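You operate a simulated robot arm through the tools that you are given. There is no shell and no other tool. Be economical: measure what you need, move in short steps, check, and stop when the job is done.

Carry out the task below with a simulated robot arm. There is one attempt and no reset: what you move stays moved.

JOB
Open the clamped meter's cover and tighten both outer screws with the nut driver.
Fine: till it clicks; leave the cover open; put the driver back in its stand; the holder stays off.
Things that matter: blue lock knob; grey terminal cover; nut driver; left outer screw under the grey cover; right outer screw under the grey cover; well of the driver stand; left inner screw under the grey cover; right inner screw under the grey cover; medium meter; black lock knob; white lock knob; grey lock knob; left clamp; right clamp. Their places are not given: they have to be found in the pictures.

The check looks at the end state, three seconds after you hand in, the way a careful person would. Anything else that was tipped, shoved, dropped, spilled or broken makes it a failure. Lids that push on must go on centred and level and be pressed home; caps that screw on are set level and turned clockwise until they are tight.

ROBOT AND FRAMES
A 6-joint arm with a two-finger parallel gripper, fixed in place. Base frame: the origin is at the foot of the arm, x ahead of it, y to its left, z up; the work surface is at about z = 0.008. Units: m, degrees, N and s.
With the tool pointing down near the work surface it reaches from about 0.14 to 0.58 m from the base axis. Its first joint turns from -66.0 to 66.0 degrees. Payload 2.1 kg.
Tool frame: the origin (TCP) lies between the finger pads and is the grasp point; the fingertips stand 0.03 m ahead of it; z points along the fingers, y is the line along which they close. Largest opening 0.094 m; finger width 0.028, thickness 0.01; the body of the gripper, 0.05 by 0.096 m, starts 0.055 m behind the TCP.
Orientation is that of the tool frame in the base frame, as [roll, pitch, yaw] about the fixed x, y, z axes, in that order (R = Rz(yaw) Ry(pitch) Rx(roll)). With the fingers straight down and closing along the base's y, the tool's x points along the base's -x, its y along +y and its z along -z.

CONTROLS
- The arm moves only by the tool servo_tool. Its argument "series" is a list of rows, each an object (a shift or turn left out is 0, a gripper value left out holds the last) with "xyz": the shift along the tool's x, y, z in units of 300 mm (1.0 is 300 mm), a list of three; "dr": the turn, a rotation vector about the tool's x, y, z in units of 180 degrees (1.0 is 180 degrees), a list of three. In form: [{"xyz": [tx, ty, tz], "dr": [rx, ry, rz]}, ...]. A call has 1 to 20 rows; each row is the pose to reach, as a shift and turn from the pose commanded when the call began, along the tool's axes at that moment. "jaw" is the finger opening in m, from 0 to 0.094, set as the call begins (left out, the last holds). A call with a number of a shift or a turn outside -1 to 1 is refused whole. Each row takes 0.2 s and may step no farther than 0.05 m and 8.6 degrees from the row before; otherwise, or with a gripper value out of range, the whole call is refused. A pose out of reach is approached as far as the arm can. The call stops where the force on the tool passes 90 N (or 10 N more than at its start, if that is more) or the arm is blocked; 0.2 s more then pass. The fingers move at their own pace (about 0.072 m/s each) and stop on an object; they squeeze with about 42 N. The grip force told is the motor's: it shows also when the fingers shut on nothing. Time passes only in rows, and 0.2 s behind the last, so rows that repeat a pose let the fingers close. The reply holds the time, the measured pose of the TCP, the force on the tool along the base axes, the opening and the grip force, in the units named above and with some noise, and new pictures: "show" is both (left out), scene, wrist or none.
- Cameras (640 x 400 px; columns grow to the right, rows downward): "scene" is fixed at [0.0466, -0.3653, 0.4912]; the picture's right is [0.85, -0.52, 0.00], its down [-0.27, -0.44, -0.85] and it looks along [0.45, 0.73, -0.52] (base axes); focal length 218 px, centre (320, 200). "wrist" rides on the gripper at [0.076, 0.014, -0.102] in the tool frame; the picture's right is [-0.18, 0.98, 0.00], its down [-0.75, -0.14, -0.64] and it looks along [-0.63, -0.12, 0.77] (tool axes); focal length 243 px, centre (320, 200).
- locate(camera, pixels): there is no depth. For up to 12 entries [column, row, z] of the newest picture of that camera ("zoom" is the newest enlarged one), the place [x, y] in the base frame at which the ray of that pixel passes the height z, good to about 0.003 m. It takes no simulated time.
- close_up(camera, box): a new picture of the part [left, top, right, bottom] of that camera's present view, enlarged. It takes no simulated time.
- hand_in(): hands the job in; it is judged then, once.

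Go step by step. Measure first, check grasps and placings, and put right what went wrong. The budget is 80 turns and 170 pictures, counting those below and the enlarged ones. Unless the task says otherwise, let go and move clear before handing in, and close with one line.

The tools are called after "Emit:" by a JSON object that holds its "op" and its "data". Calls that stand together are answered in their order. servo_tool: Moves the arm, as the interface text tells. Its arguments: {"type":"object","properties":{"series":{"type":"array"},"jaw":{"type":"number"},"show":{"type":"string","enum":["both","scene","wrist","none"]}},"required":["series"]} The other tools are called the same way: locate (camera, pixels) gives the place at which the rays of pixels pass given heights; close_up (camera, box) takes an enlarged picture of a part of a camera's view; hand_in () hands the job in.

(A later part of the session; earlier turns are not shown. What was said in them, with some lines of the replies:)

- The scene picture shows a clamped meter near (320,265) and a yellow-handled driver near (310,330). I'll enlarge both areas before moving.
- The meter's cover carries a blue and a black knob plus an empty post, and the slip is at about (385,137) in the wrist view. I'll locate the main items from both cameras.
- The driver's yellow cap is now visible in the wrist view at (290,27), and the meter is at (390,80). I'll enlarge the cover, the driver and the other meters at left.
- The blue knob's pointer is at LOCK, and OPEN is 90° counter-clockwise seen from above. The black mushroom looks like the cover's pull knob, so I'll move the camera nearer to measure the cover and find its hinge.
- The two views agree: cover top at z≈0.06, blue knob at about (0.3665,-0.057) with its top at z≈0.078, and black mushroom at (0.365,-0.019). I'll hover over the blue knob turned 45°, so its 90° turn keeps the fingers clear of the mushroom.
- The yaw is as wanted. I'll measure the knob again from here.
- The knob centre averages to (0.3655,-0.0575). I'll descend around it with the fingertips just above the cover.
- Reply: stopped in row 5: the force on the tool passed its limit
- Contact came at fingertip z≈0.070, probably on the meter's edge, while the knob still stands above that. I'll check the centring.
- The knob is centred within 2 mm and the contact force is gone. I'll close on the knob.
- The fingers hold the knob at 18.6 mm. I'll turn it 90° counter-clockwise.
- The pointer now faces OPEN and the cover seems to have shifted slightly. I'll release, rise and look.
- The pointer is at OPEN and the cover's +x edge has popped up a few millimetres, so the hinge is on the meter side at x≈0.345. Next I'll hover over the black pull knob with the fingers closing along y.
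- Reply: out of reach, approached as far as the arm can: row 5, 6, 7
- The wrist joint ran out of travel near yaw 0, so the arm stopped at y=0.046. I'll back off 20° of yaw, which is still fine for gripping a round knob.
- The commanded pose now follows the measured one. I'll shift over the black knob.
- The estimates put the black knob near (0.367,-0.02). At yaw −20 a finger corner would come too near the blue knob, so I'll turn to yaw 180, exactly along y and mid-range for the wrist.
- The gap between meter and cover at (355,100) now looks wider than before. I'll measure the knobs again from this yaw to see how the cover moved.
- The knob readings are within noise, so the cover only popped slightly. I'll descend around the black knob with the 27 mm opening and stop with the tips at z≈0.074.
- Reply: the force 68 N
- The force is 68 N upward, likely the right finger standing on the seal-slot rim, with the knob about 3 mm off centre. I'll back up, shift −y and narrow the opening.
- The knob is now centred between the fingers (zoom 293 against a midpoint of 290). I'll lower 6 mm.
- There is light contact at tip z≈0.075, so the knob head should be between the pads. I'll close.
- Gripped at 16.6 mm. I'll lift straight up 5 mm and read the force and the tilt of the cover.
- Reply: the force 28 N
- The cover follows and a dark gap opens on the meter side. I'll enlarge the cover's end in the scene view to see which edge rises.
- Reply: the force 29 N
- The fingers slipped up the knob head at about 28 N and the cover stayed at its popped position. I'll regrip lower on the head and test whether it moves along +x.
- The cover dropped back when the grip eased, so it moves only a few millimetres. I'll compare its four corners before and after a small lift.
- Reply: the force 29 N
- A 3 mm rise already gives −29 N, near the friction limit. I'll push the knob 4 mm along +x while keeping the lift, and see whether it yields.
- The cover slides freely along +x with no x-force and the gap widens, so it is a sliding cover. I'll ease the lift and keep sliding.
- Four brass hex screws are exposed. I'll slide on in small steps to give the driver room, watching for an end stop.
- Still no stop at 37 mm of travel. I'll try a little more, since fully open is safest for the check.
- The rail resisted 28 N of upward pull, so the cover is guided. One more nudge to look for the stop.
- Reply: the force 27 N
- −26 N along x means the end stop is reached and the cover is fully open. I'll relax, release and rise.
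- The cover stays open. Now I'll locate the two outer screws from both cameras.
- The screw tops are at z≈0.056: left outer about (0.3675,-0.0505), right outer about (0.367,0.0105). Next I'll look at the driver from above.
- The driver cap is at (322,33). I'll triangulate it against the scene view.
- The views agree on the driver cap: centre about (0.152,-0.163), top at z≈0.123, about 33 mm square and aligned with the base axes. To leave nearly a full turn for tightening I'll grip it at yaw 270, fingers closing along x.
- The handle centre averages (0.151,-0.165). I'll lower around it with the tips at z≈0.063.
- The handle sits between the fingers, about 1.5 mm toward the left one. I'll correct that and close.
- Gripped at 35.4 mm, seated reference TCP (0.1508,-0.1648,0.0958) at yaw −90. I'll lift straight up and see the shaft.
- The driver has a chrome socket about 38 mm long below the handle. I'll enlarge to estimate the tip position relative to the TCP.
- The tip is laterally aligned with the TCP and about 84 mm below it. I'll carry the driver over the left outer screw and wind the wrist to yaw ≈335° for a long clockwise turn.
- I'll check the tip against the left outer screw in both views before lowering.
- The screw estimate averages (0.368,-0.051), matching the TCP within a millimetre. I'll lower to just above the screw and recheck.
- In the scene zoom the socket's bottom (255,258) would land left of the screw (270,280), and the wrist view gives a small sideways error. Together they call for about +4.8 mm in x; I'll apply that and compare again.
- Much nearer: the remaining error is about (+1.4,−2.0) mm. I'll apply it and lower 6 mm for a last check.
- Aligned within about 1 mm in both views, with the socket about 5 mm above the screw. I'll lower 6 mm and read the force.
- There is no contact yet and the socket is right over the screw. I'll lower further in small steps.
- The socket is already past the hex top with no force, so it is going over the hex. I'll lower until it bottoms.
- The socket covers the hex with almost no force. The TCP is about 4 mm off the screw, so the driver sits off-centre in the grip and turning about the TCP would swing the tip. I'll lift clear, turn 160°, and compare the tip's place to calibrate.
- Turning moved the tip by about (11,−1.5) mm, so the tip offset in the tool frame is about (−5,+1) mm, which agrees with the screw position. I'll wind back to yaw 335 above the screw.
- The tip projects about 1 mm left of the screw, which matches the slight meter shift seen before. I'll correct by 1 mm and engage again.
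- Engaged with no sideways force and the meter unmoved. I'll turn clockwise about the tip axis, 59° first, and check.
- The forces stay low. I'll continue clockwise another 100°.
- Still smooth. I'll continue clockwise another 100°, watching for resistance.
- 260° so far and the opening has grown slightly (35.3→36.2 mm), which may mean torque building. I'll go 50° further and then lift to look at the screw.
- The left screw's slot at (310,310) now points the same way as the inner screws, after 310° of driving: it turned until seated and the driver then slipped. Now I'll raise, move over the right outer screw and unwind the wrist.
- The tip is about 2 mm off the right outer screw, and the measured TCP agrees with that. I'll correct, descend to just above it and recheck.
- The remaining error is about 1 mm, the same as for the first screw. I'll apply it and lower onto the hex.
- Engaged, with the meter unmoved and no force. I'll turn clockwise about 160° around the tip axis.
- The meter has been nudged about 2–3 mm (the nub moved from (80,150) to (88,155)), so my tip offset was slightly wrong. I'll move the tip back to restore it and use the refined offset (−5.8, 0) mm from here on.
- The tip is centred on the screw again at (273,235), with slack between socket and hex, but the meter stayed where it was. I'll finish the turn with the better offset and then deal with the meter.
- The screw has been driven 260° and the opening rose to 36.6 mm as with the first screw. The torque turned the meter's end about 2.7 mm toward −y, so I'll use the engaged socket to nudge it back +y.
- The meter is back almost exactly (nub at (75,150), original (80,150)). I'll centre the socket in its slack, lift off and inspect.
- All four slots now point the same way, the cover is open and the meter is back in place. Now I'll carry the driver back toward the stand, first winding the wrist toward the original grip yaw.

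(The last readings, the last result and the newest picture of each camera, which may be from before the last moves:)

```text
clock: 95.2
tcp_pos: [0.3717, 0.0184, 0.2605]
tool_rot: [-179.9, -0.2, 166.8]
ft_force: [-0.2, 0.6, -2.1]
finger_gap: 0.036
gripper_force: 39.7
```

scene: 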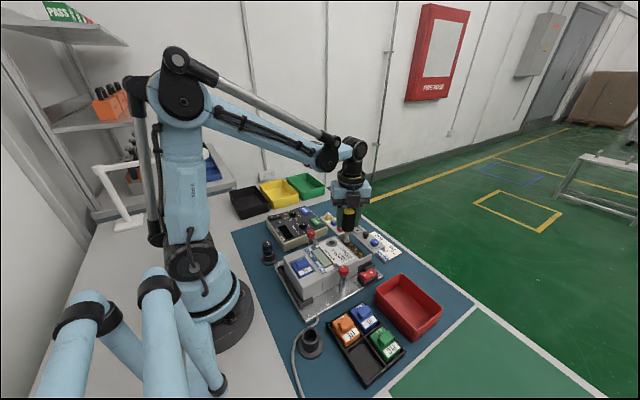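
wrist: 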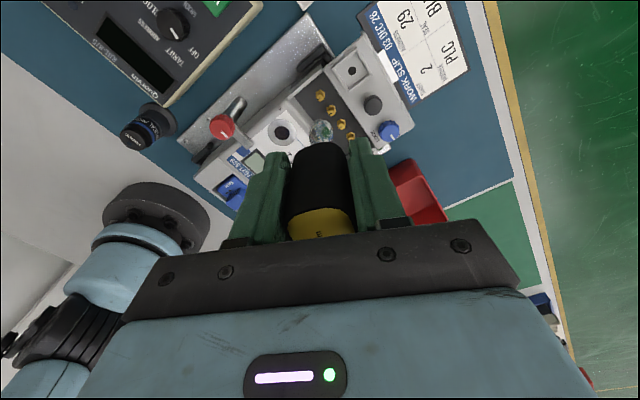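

On to the stand hover position, with the rest of the wind.

Emit:
{"op": "servo_tool", "data": {"series": [{"xyz": [0.044, -0.059, 0], "dr": [0, 0, -0.044]}, {"xyz": [0.089, -0.118, 0], "dr": [0, 0, -0.088]}, {"xyz": [0.133, -0.176, 0], "dr": [0, 0, -0.132]}, {"xyz": [0.177, -0.235, 0], "dr": [0, 0, -0.176]}, {"xyz": [0.222, -0.294, 0], "dr": [0, 0, -0.22]}, {"xyz": [0.266, -0.353, 0], "dr": [0, 0, -0.264]}, {"xyz": [0.31, -0.411, 0], "dr": [0, 0, -0.308]}, {"xyz": [0.355, -0.47, 0], "dr": [0, 0, -0.352]}, {"xyz": [0.399, -0.529, 0], "dr": [0, 0, -0.396]}, {"xyz": [0.443, -0.588, 0], "dr": [0, 0, -0.44]}, {"xyz": [0.488, -0.647, 0], "dr": [0, 0, -0.484]}, {"xyz": [0.532, -0.705, 0], "dr": [0, 0, -0.528]}, {"xyz": [0.576, -0.764, 0.03], "dr": [0, 0, -0.5733]}, {"xyz": [0.576, -0.764, 0.05], "dr": [0, 0, -0.5733]}, {"xyz": [0.576, -0.764, 0.05], "dr": [0, 0, -0.5733]}], "show": "both"}}

Emit:
{"op": "close_up", "data": {"camera": "scene", "box": [250, 230, 370, 370]}}

```text
clock: 98.4
tcp_pos: [0.1497, -0.1639, 0.2447]
tool_rot: [179.7, -0.1, -90.1]
ft_force: [0.4, 0.4, -1.6]
finger_gap: 0.0358
gripper_force: 39.7
```

scene: 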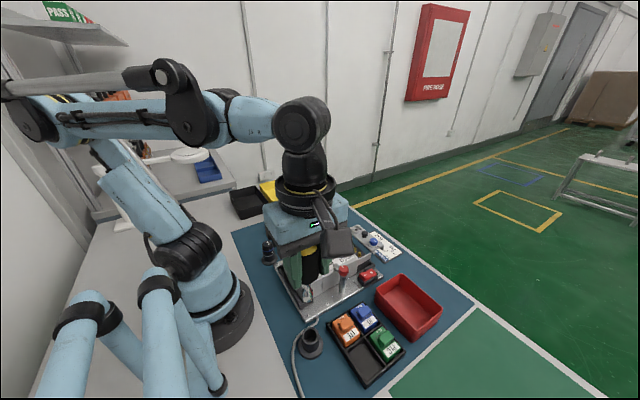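
wrist: 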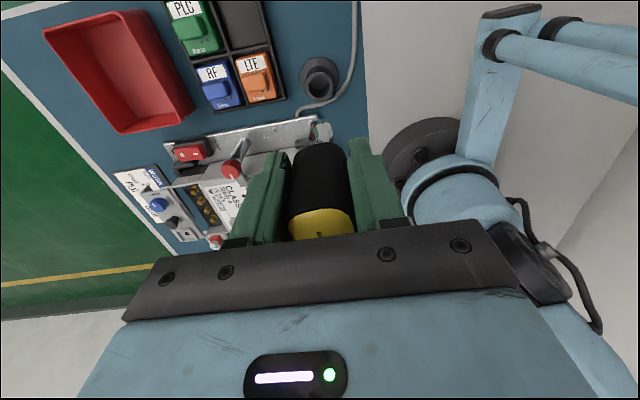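

```text
2.86 times, centred on (310, 300) of scene
```

zoom: 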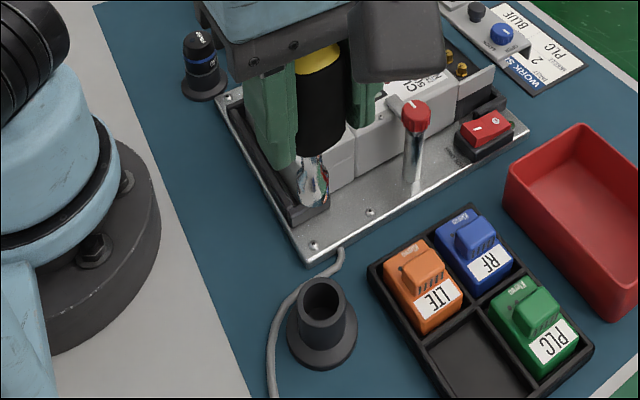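

The picture matches the lift-off one. I'll lower to just above the well and check the alignment.

Emit:
{"op": "servo_tool", "data": {"series": [{"xyz": [0.003, -0.0037, 0.1]}, {"xyz": [0.003, -0.0037, 0.2]}, {"xyz": [0.003, -0.0037, 0.27]}, {"xyz": [0.003, -0.0037, 0.31]}, {"xyz": [0.003, -0.0037, 0.31]}], "show": "wrist"}}

Emit:
{"op": "close_up", "data": {"camera": "scene", "box": [270, 290, 350, 370]}}

Emit:
{"op": "close_up", "data": {"camera": "wrist", "box": [260, 60, 380, 160]}}

```text
clock: 99.6
tcp_pos: [0.1495, -0.1673, 0.1531]
tool_rot: [179.8, 0.0, -90.1]
ft_force: [0.0, -0.2, -1.8]
finger_gap: 0.0357
gripper_force: 39.9
```

wrist: 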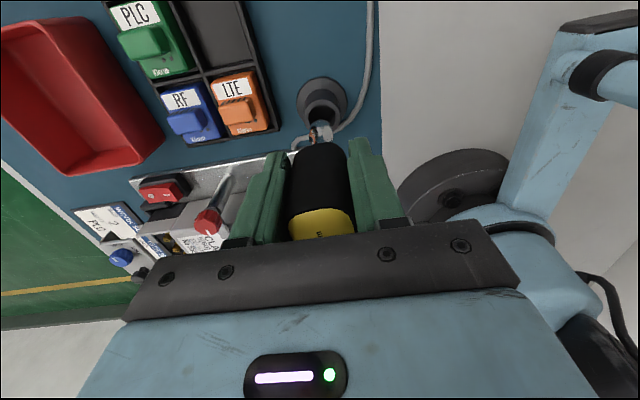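

```text
5.00 times, centred on (310, 330) of scene
```

zoom: 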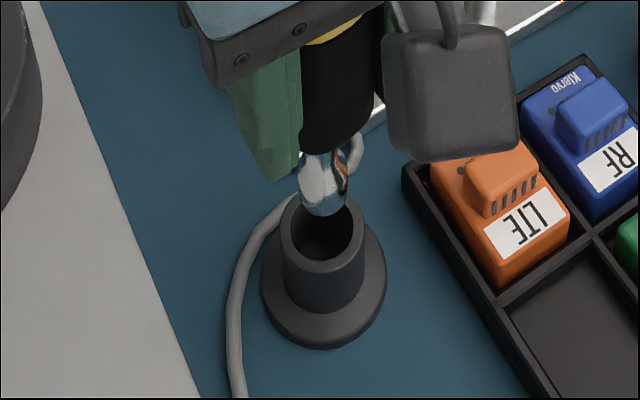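

```text
4.00 times, centred on (320, 110) of wrist
```

zoom: 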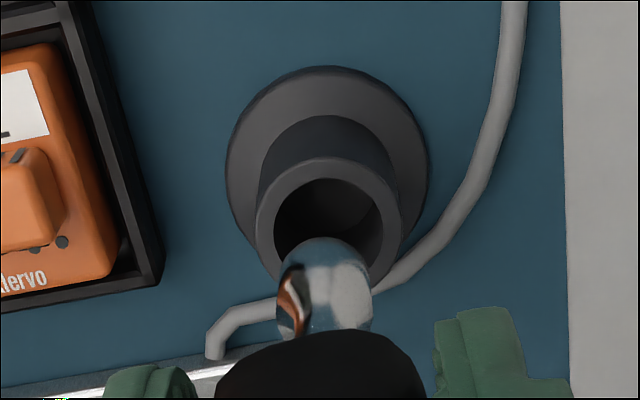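

The tip is over the well opening in both views. I'll lower it in slowly to the seated height.

Emit:
{"op": "servo_tool", "data": {"series": [{"xyz": [0, 0, 0.03]}, {"xyz": [0, 0, 0.06]}, {"xyz": [0, 0, 0.09]}, {"xyz": [0, 0, 0.12]}, {"xyz": [0, 0, 0.15]}, {"xyz": [0, 0, 0.17]}, {"xyz": [0, 0, 0.182]}, {"xyz": [0, 0, 0.182]}], "show": "none"}}

Emit:
{"op": "close_up", "data": {"camera": "scene", "box": [270, 290, 350, 370]}}

Emit:
{"op": "close_up", "data": {"camera": "wrist", "box": [240, 50, 400, 240]}}

```text
clock: 101.4
tcp_pos: [0.1496, -0.167, 0.0983]
tool_rot: [179.7, 0.0, -90.1]
ft_force: [0.0, 0.5, -1.3]
finger_gap: 0.0357
gripper_force: 40.0
```

```text
5.00 times, centred on (310, 330) of scene
```

zoom: 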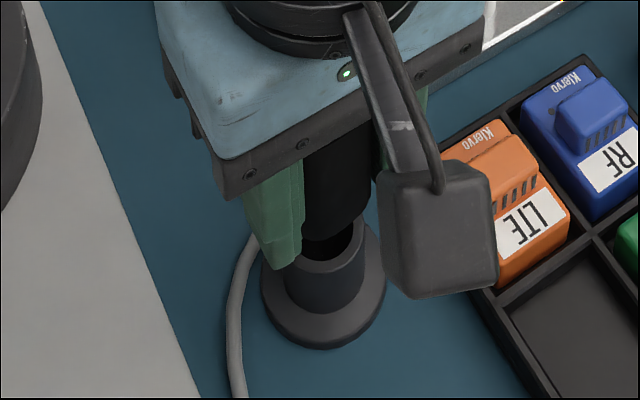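

```text
2.11 times, centred on (320, 145) of wrist
```

zoom: 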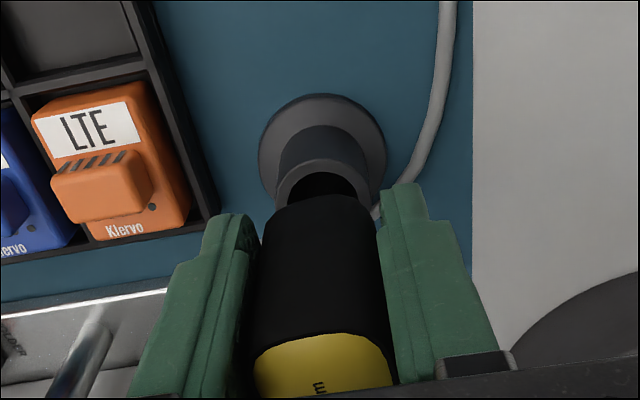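

The socket is in the well with no side force. I'll lower the last 3 mm to the seat.

Emit:
{"op": "servo_tool", "data": {"series": [{"xyz": [0, 0, 0.004]}, {"xyz": [0, 0, 0.008]}, {"xyz": [0, 0, 0.01]}, {"xyz": [0, 0, 0.01]}], "show": "none"}}

```text
clock: 102.4
tcp_pos: [0.1508, -0.1663, 0.0953]
tool_rot: [179.6, 0.0, -90.1]
ft_force: [-5.9, 3.0, 51.6]
finger_gap: 0.0358
gripper_force: 40.2
```

The force rose to 52 N at z=0.0953, so it is seated. I'll relieve the pressure slightly and open the fingers.

Emit:
{"op": "servo_tool", "data": {"series": [{"xyz": [0, 0, -0.003]}, {"xyz": [0, 0, -0.003]}], "show": "none"}}

Emit:
{"op": "servo_tool", "data": {"jaw": 0.055, "series": [{"xyz": [0, 0, 0]}, {"xyz": [0, 0, 0]}, {"xyz": [0, 0, 0]}], "show": "wrist"}}

Emit:
{"op": "servo_tool", "data": {"series": [{"xyz": [0, 0, -0.08]}, {"xyz": [0, 0, -0.2]}, {"xyz": [0, 0, -0.35]}, {"xyz": [0, 0, -0.5]}, {"xyz": [0, 0, -0.62]}, {"xyz": [0, 0, -0.62]}], "show": "both"}}

Emit:
{"op": "close_up", "data": {"camera": "scene", "box": [230, 190, 410, 370]}}

```text
clock: 103.0
tcp_pos: [0.1514, -0.1671, 0.096]
tool_rot: [179.8, -0.2, -90.1]
ft_force: [-2.3, -2.7, 5.7]
finger_gap: 0.0358
gripper_force: 39.8
```

```text
clock: 103.8
tcp_pos: [0.1509, -0.1668, 0.0953]
tool_rot: [179.7, 0.0, -90.0]
ft_force: [0.0, -0.2, 0.7]
finger_gap: 0.0551
gripper_force: 0.0
```

wrist: 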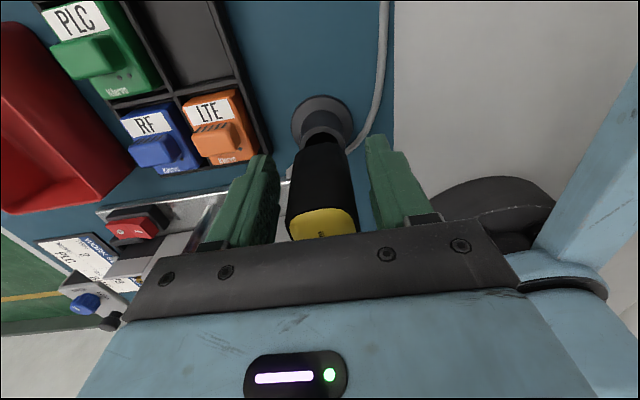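

```text
clock: 105.2
tcp_pos: [0.1533, -0.1672, 0.2815]
tool_rot: [179.7, 0.0, -90.2]
ft_force: [-0.1, 0.0, 0.5]
finger_gap: 0.0552
gripper_force: 0.1
```

scene: 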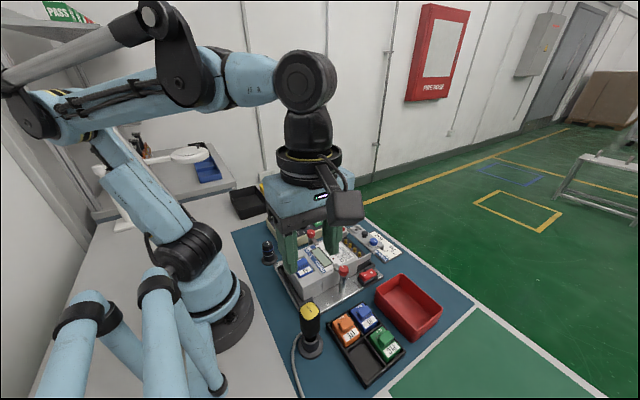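
wrist: 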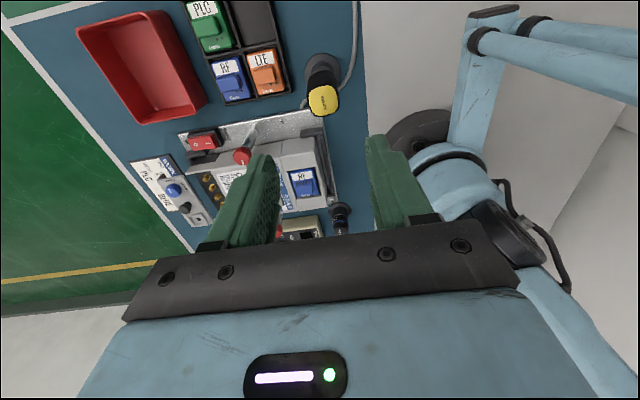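

```text
2.22 times, centred on (320, 280) of scene
```

zoom: 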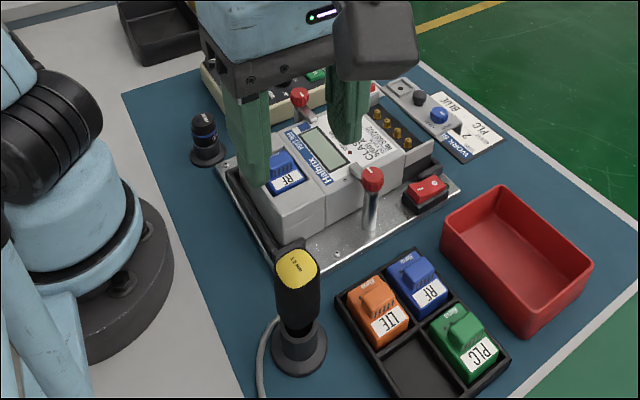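

The driver stands in its well as at the start and the holder switch is untouched. One last look at the screws and cover before handing in.

Emit:
{"op": "close_up", "data": {"camera": "scene", "box": [330, 222, 390, 262]}}

Emit:
{"op": "close_up", "data": {"camera": "scene", "box": [285, 290, 345, 370]}}

```text
10.00 times, centred on (360, 242) of scene
```

zoom: 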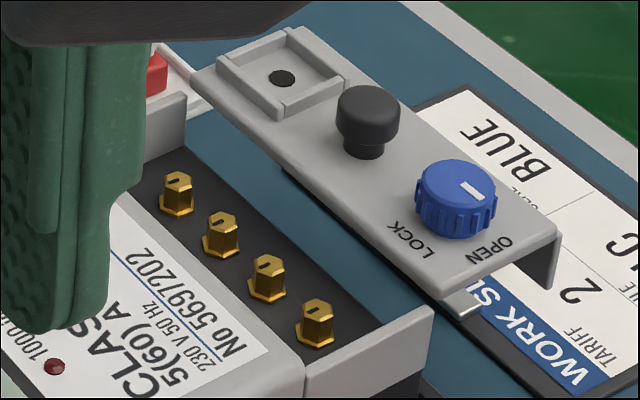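

```text
5.00 times, centred on (315, 330) of scene
5 turns are left
```

zoom: 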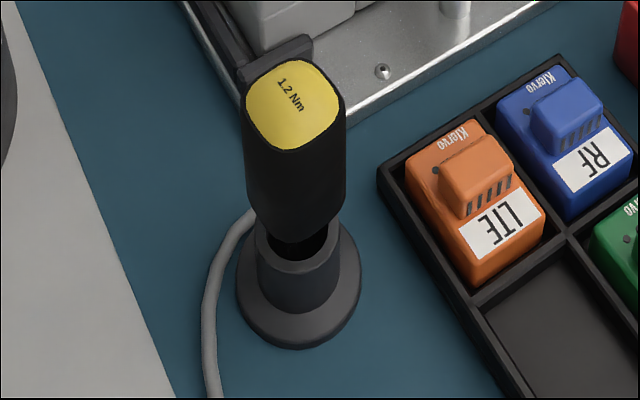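

All four screw slots line up, the cover is open, the driver is in its stand and the gripper is clear, so I'm handing in.

Emit:
{"op": "hand_in", "data": {}}

```text
The job is handed in.
```

I slid the clamped meter's cover fully open and drove both outer screws clockwise until their slots lined up with the inner ones; the tool gives no click signal, so that is my evidence they are tight. The driver is back in its stand and the holder switch was not touched. The second screw's torque shifted the meter about 2–3 mm, and I nudged it back to within about 1 mm.
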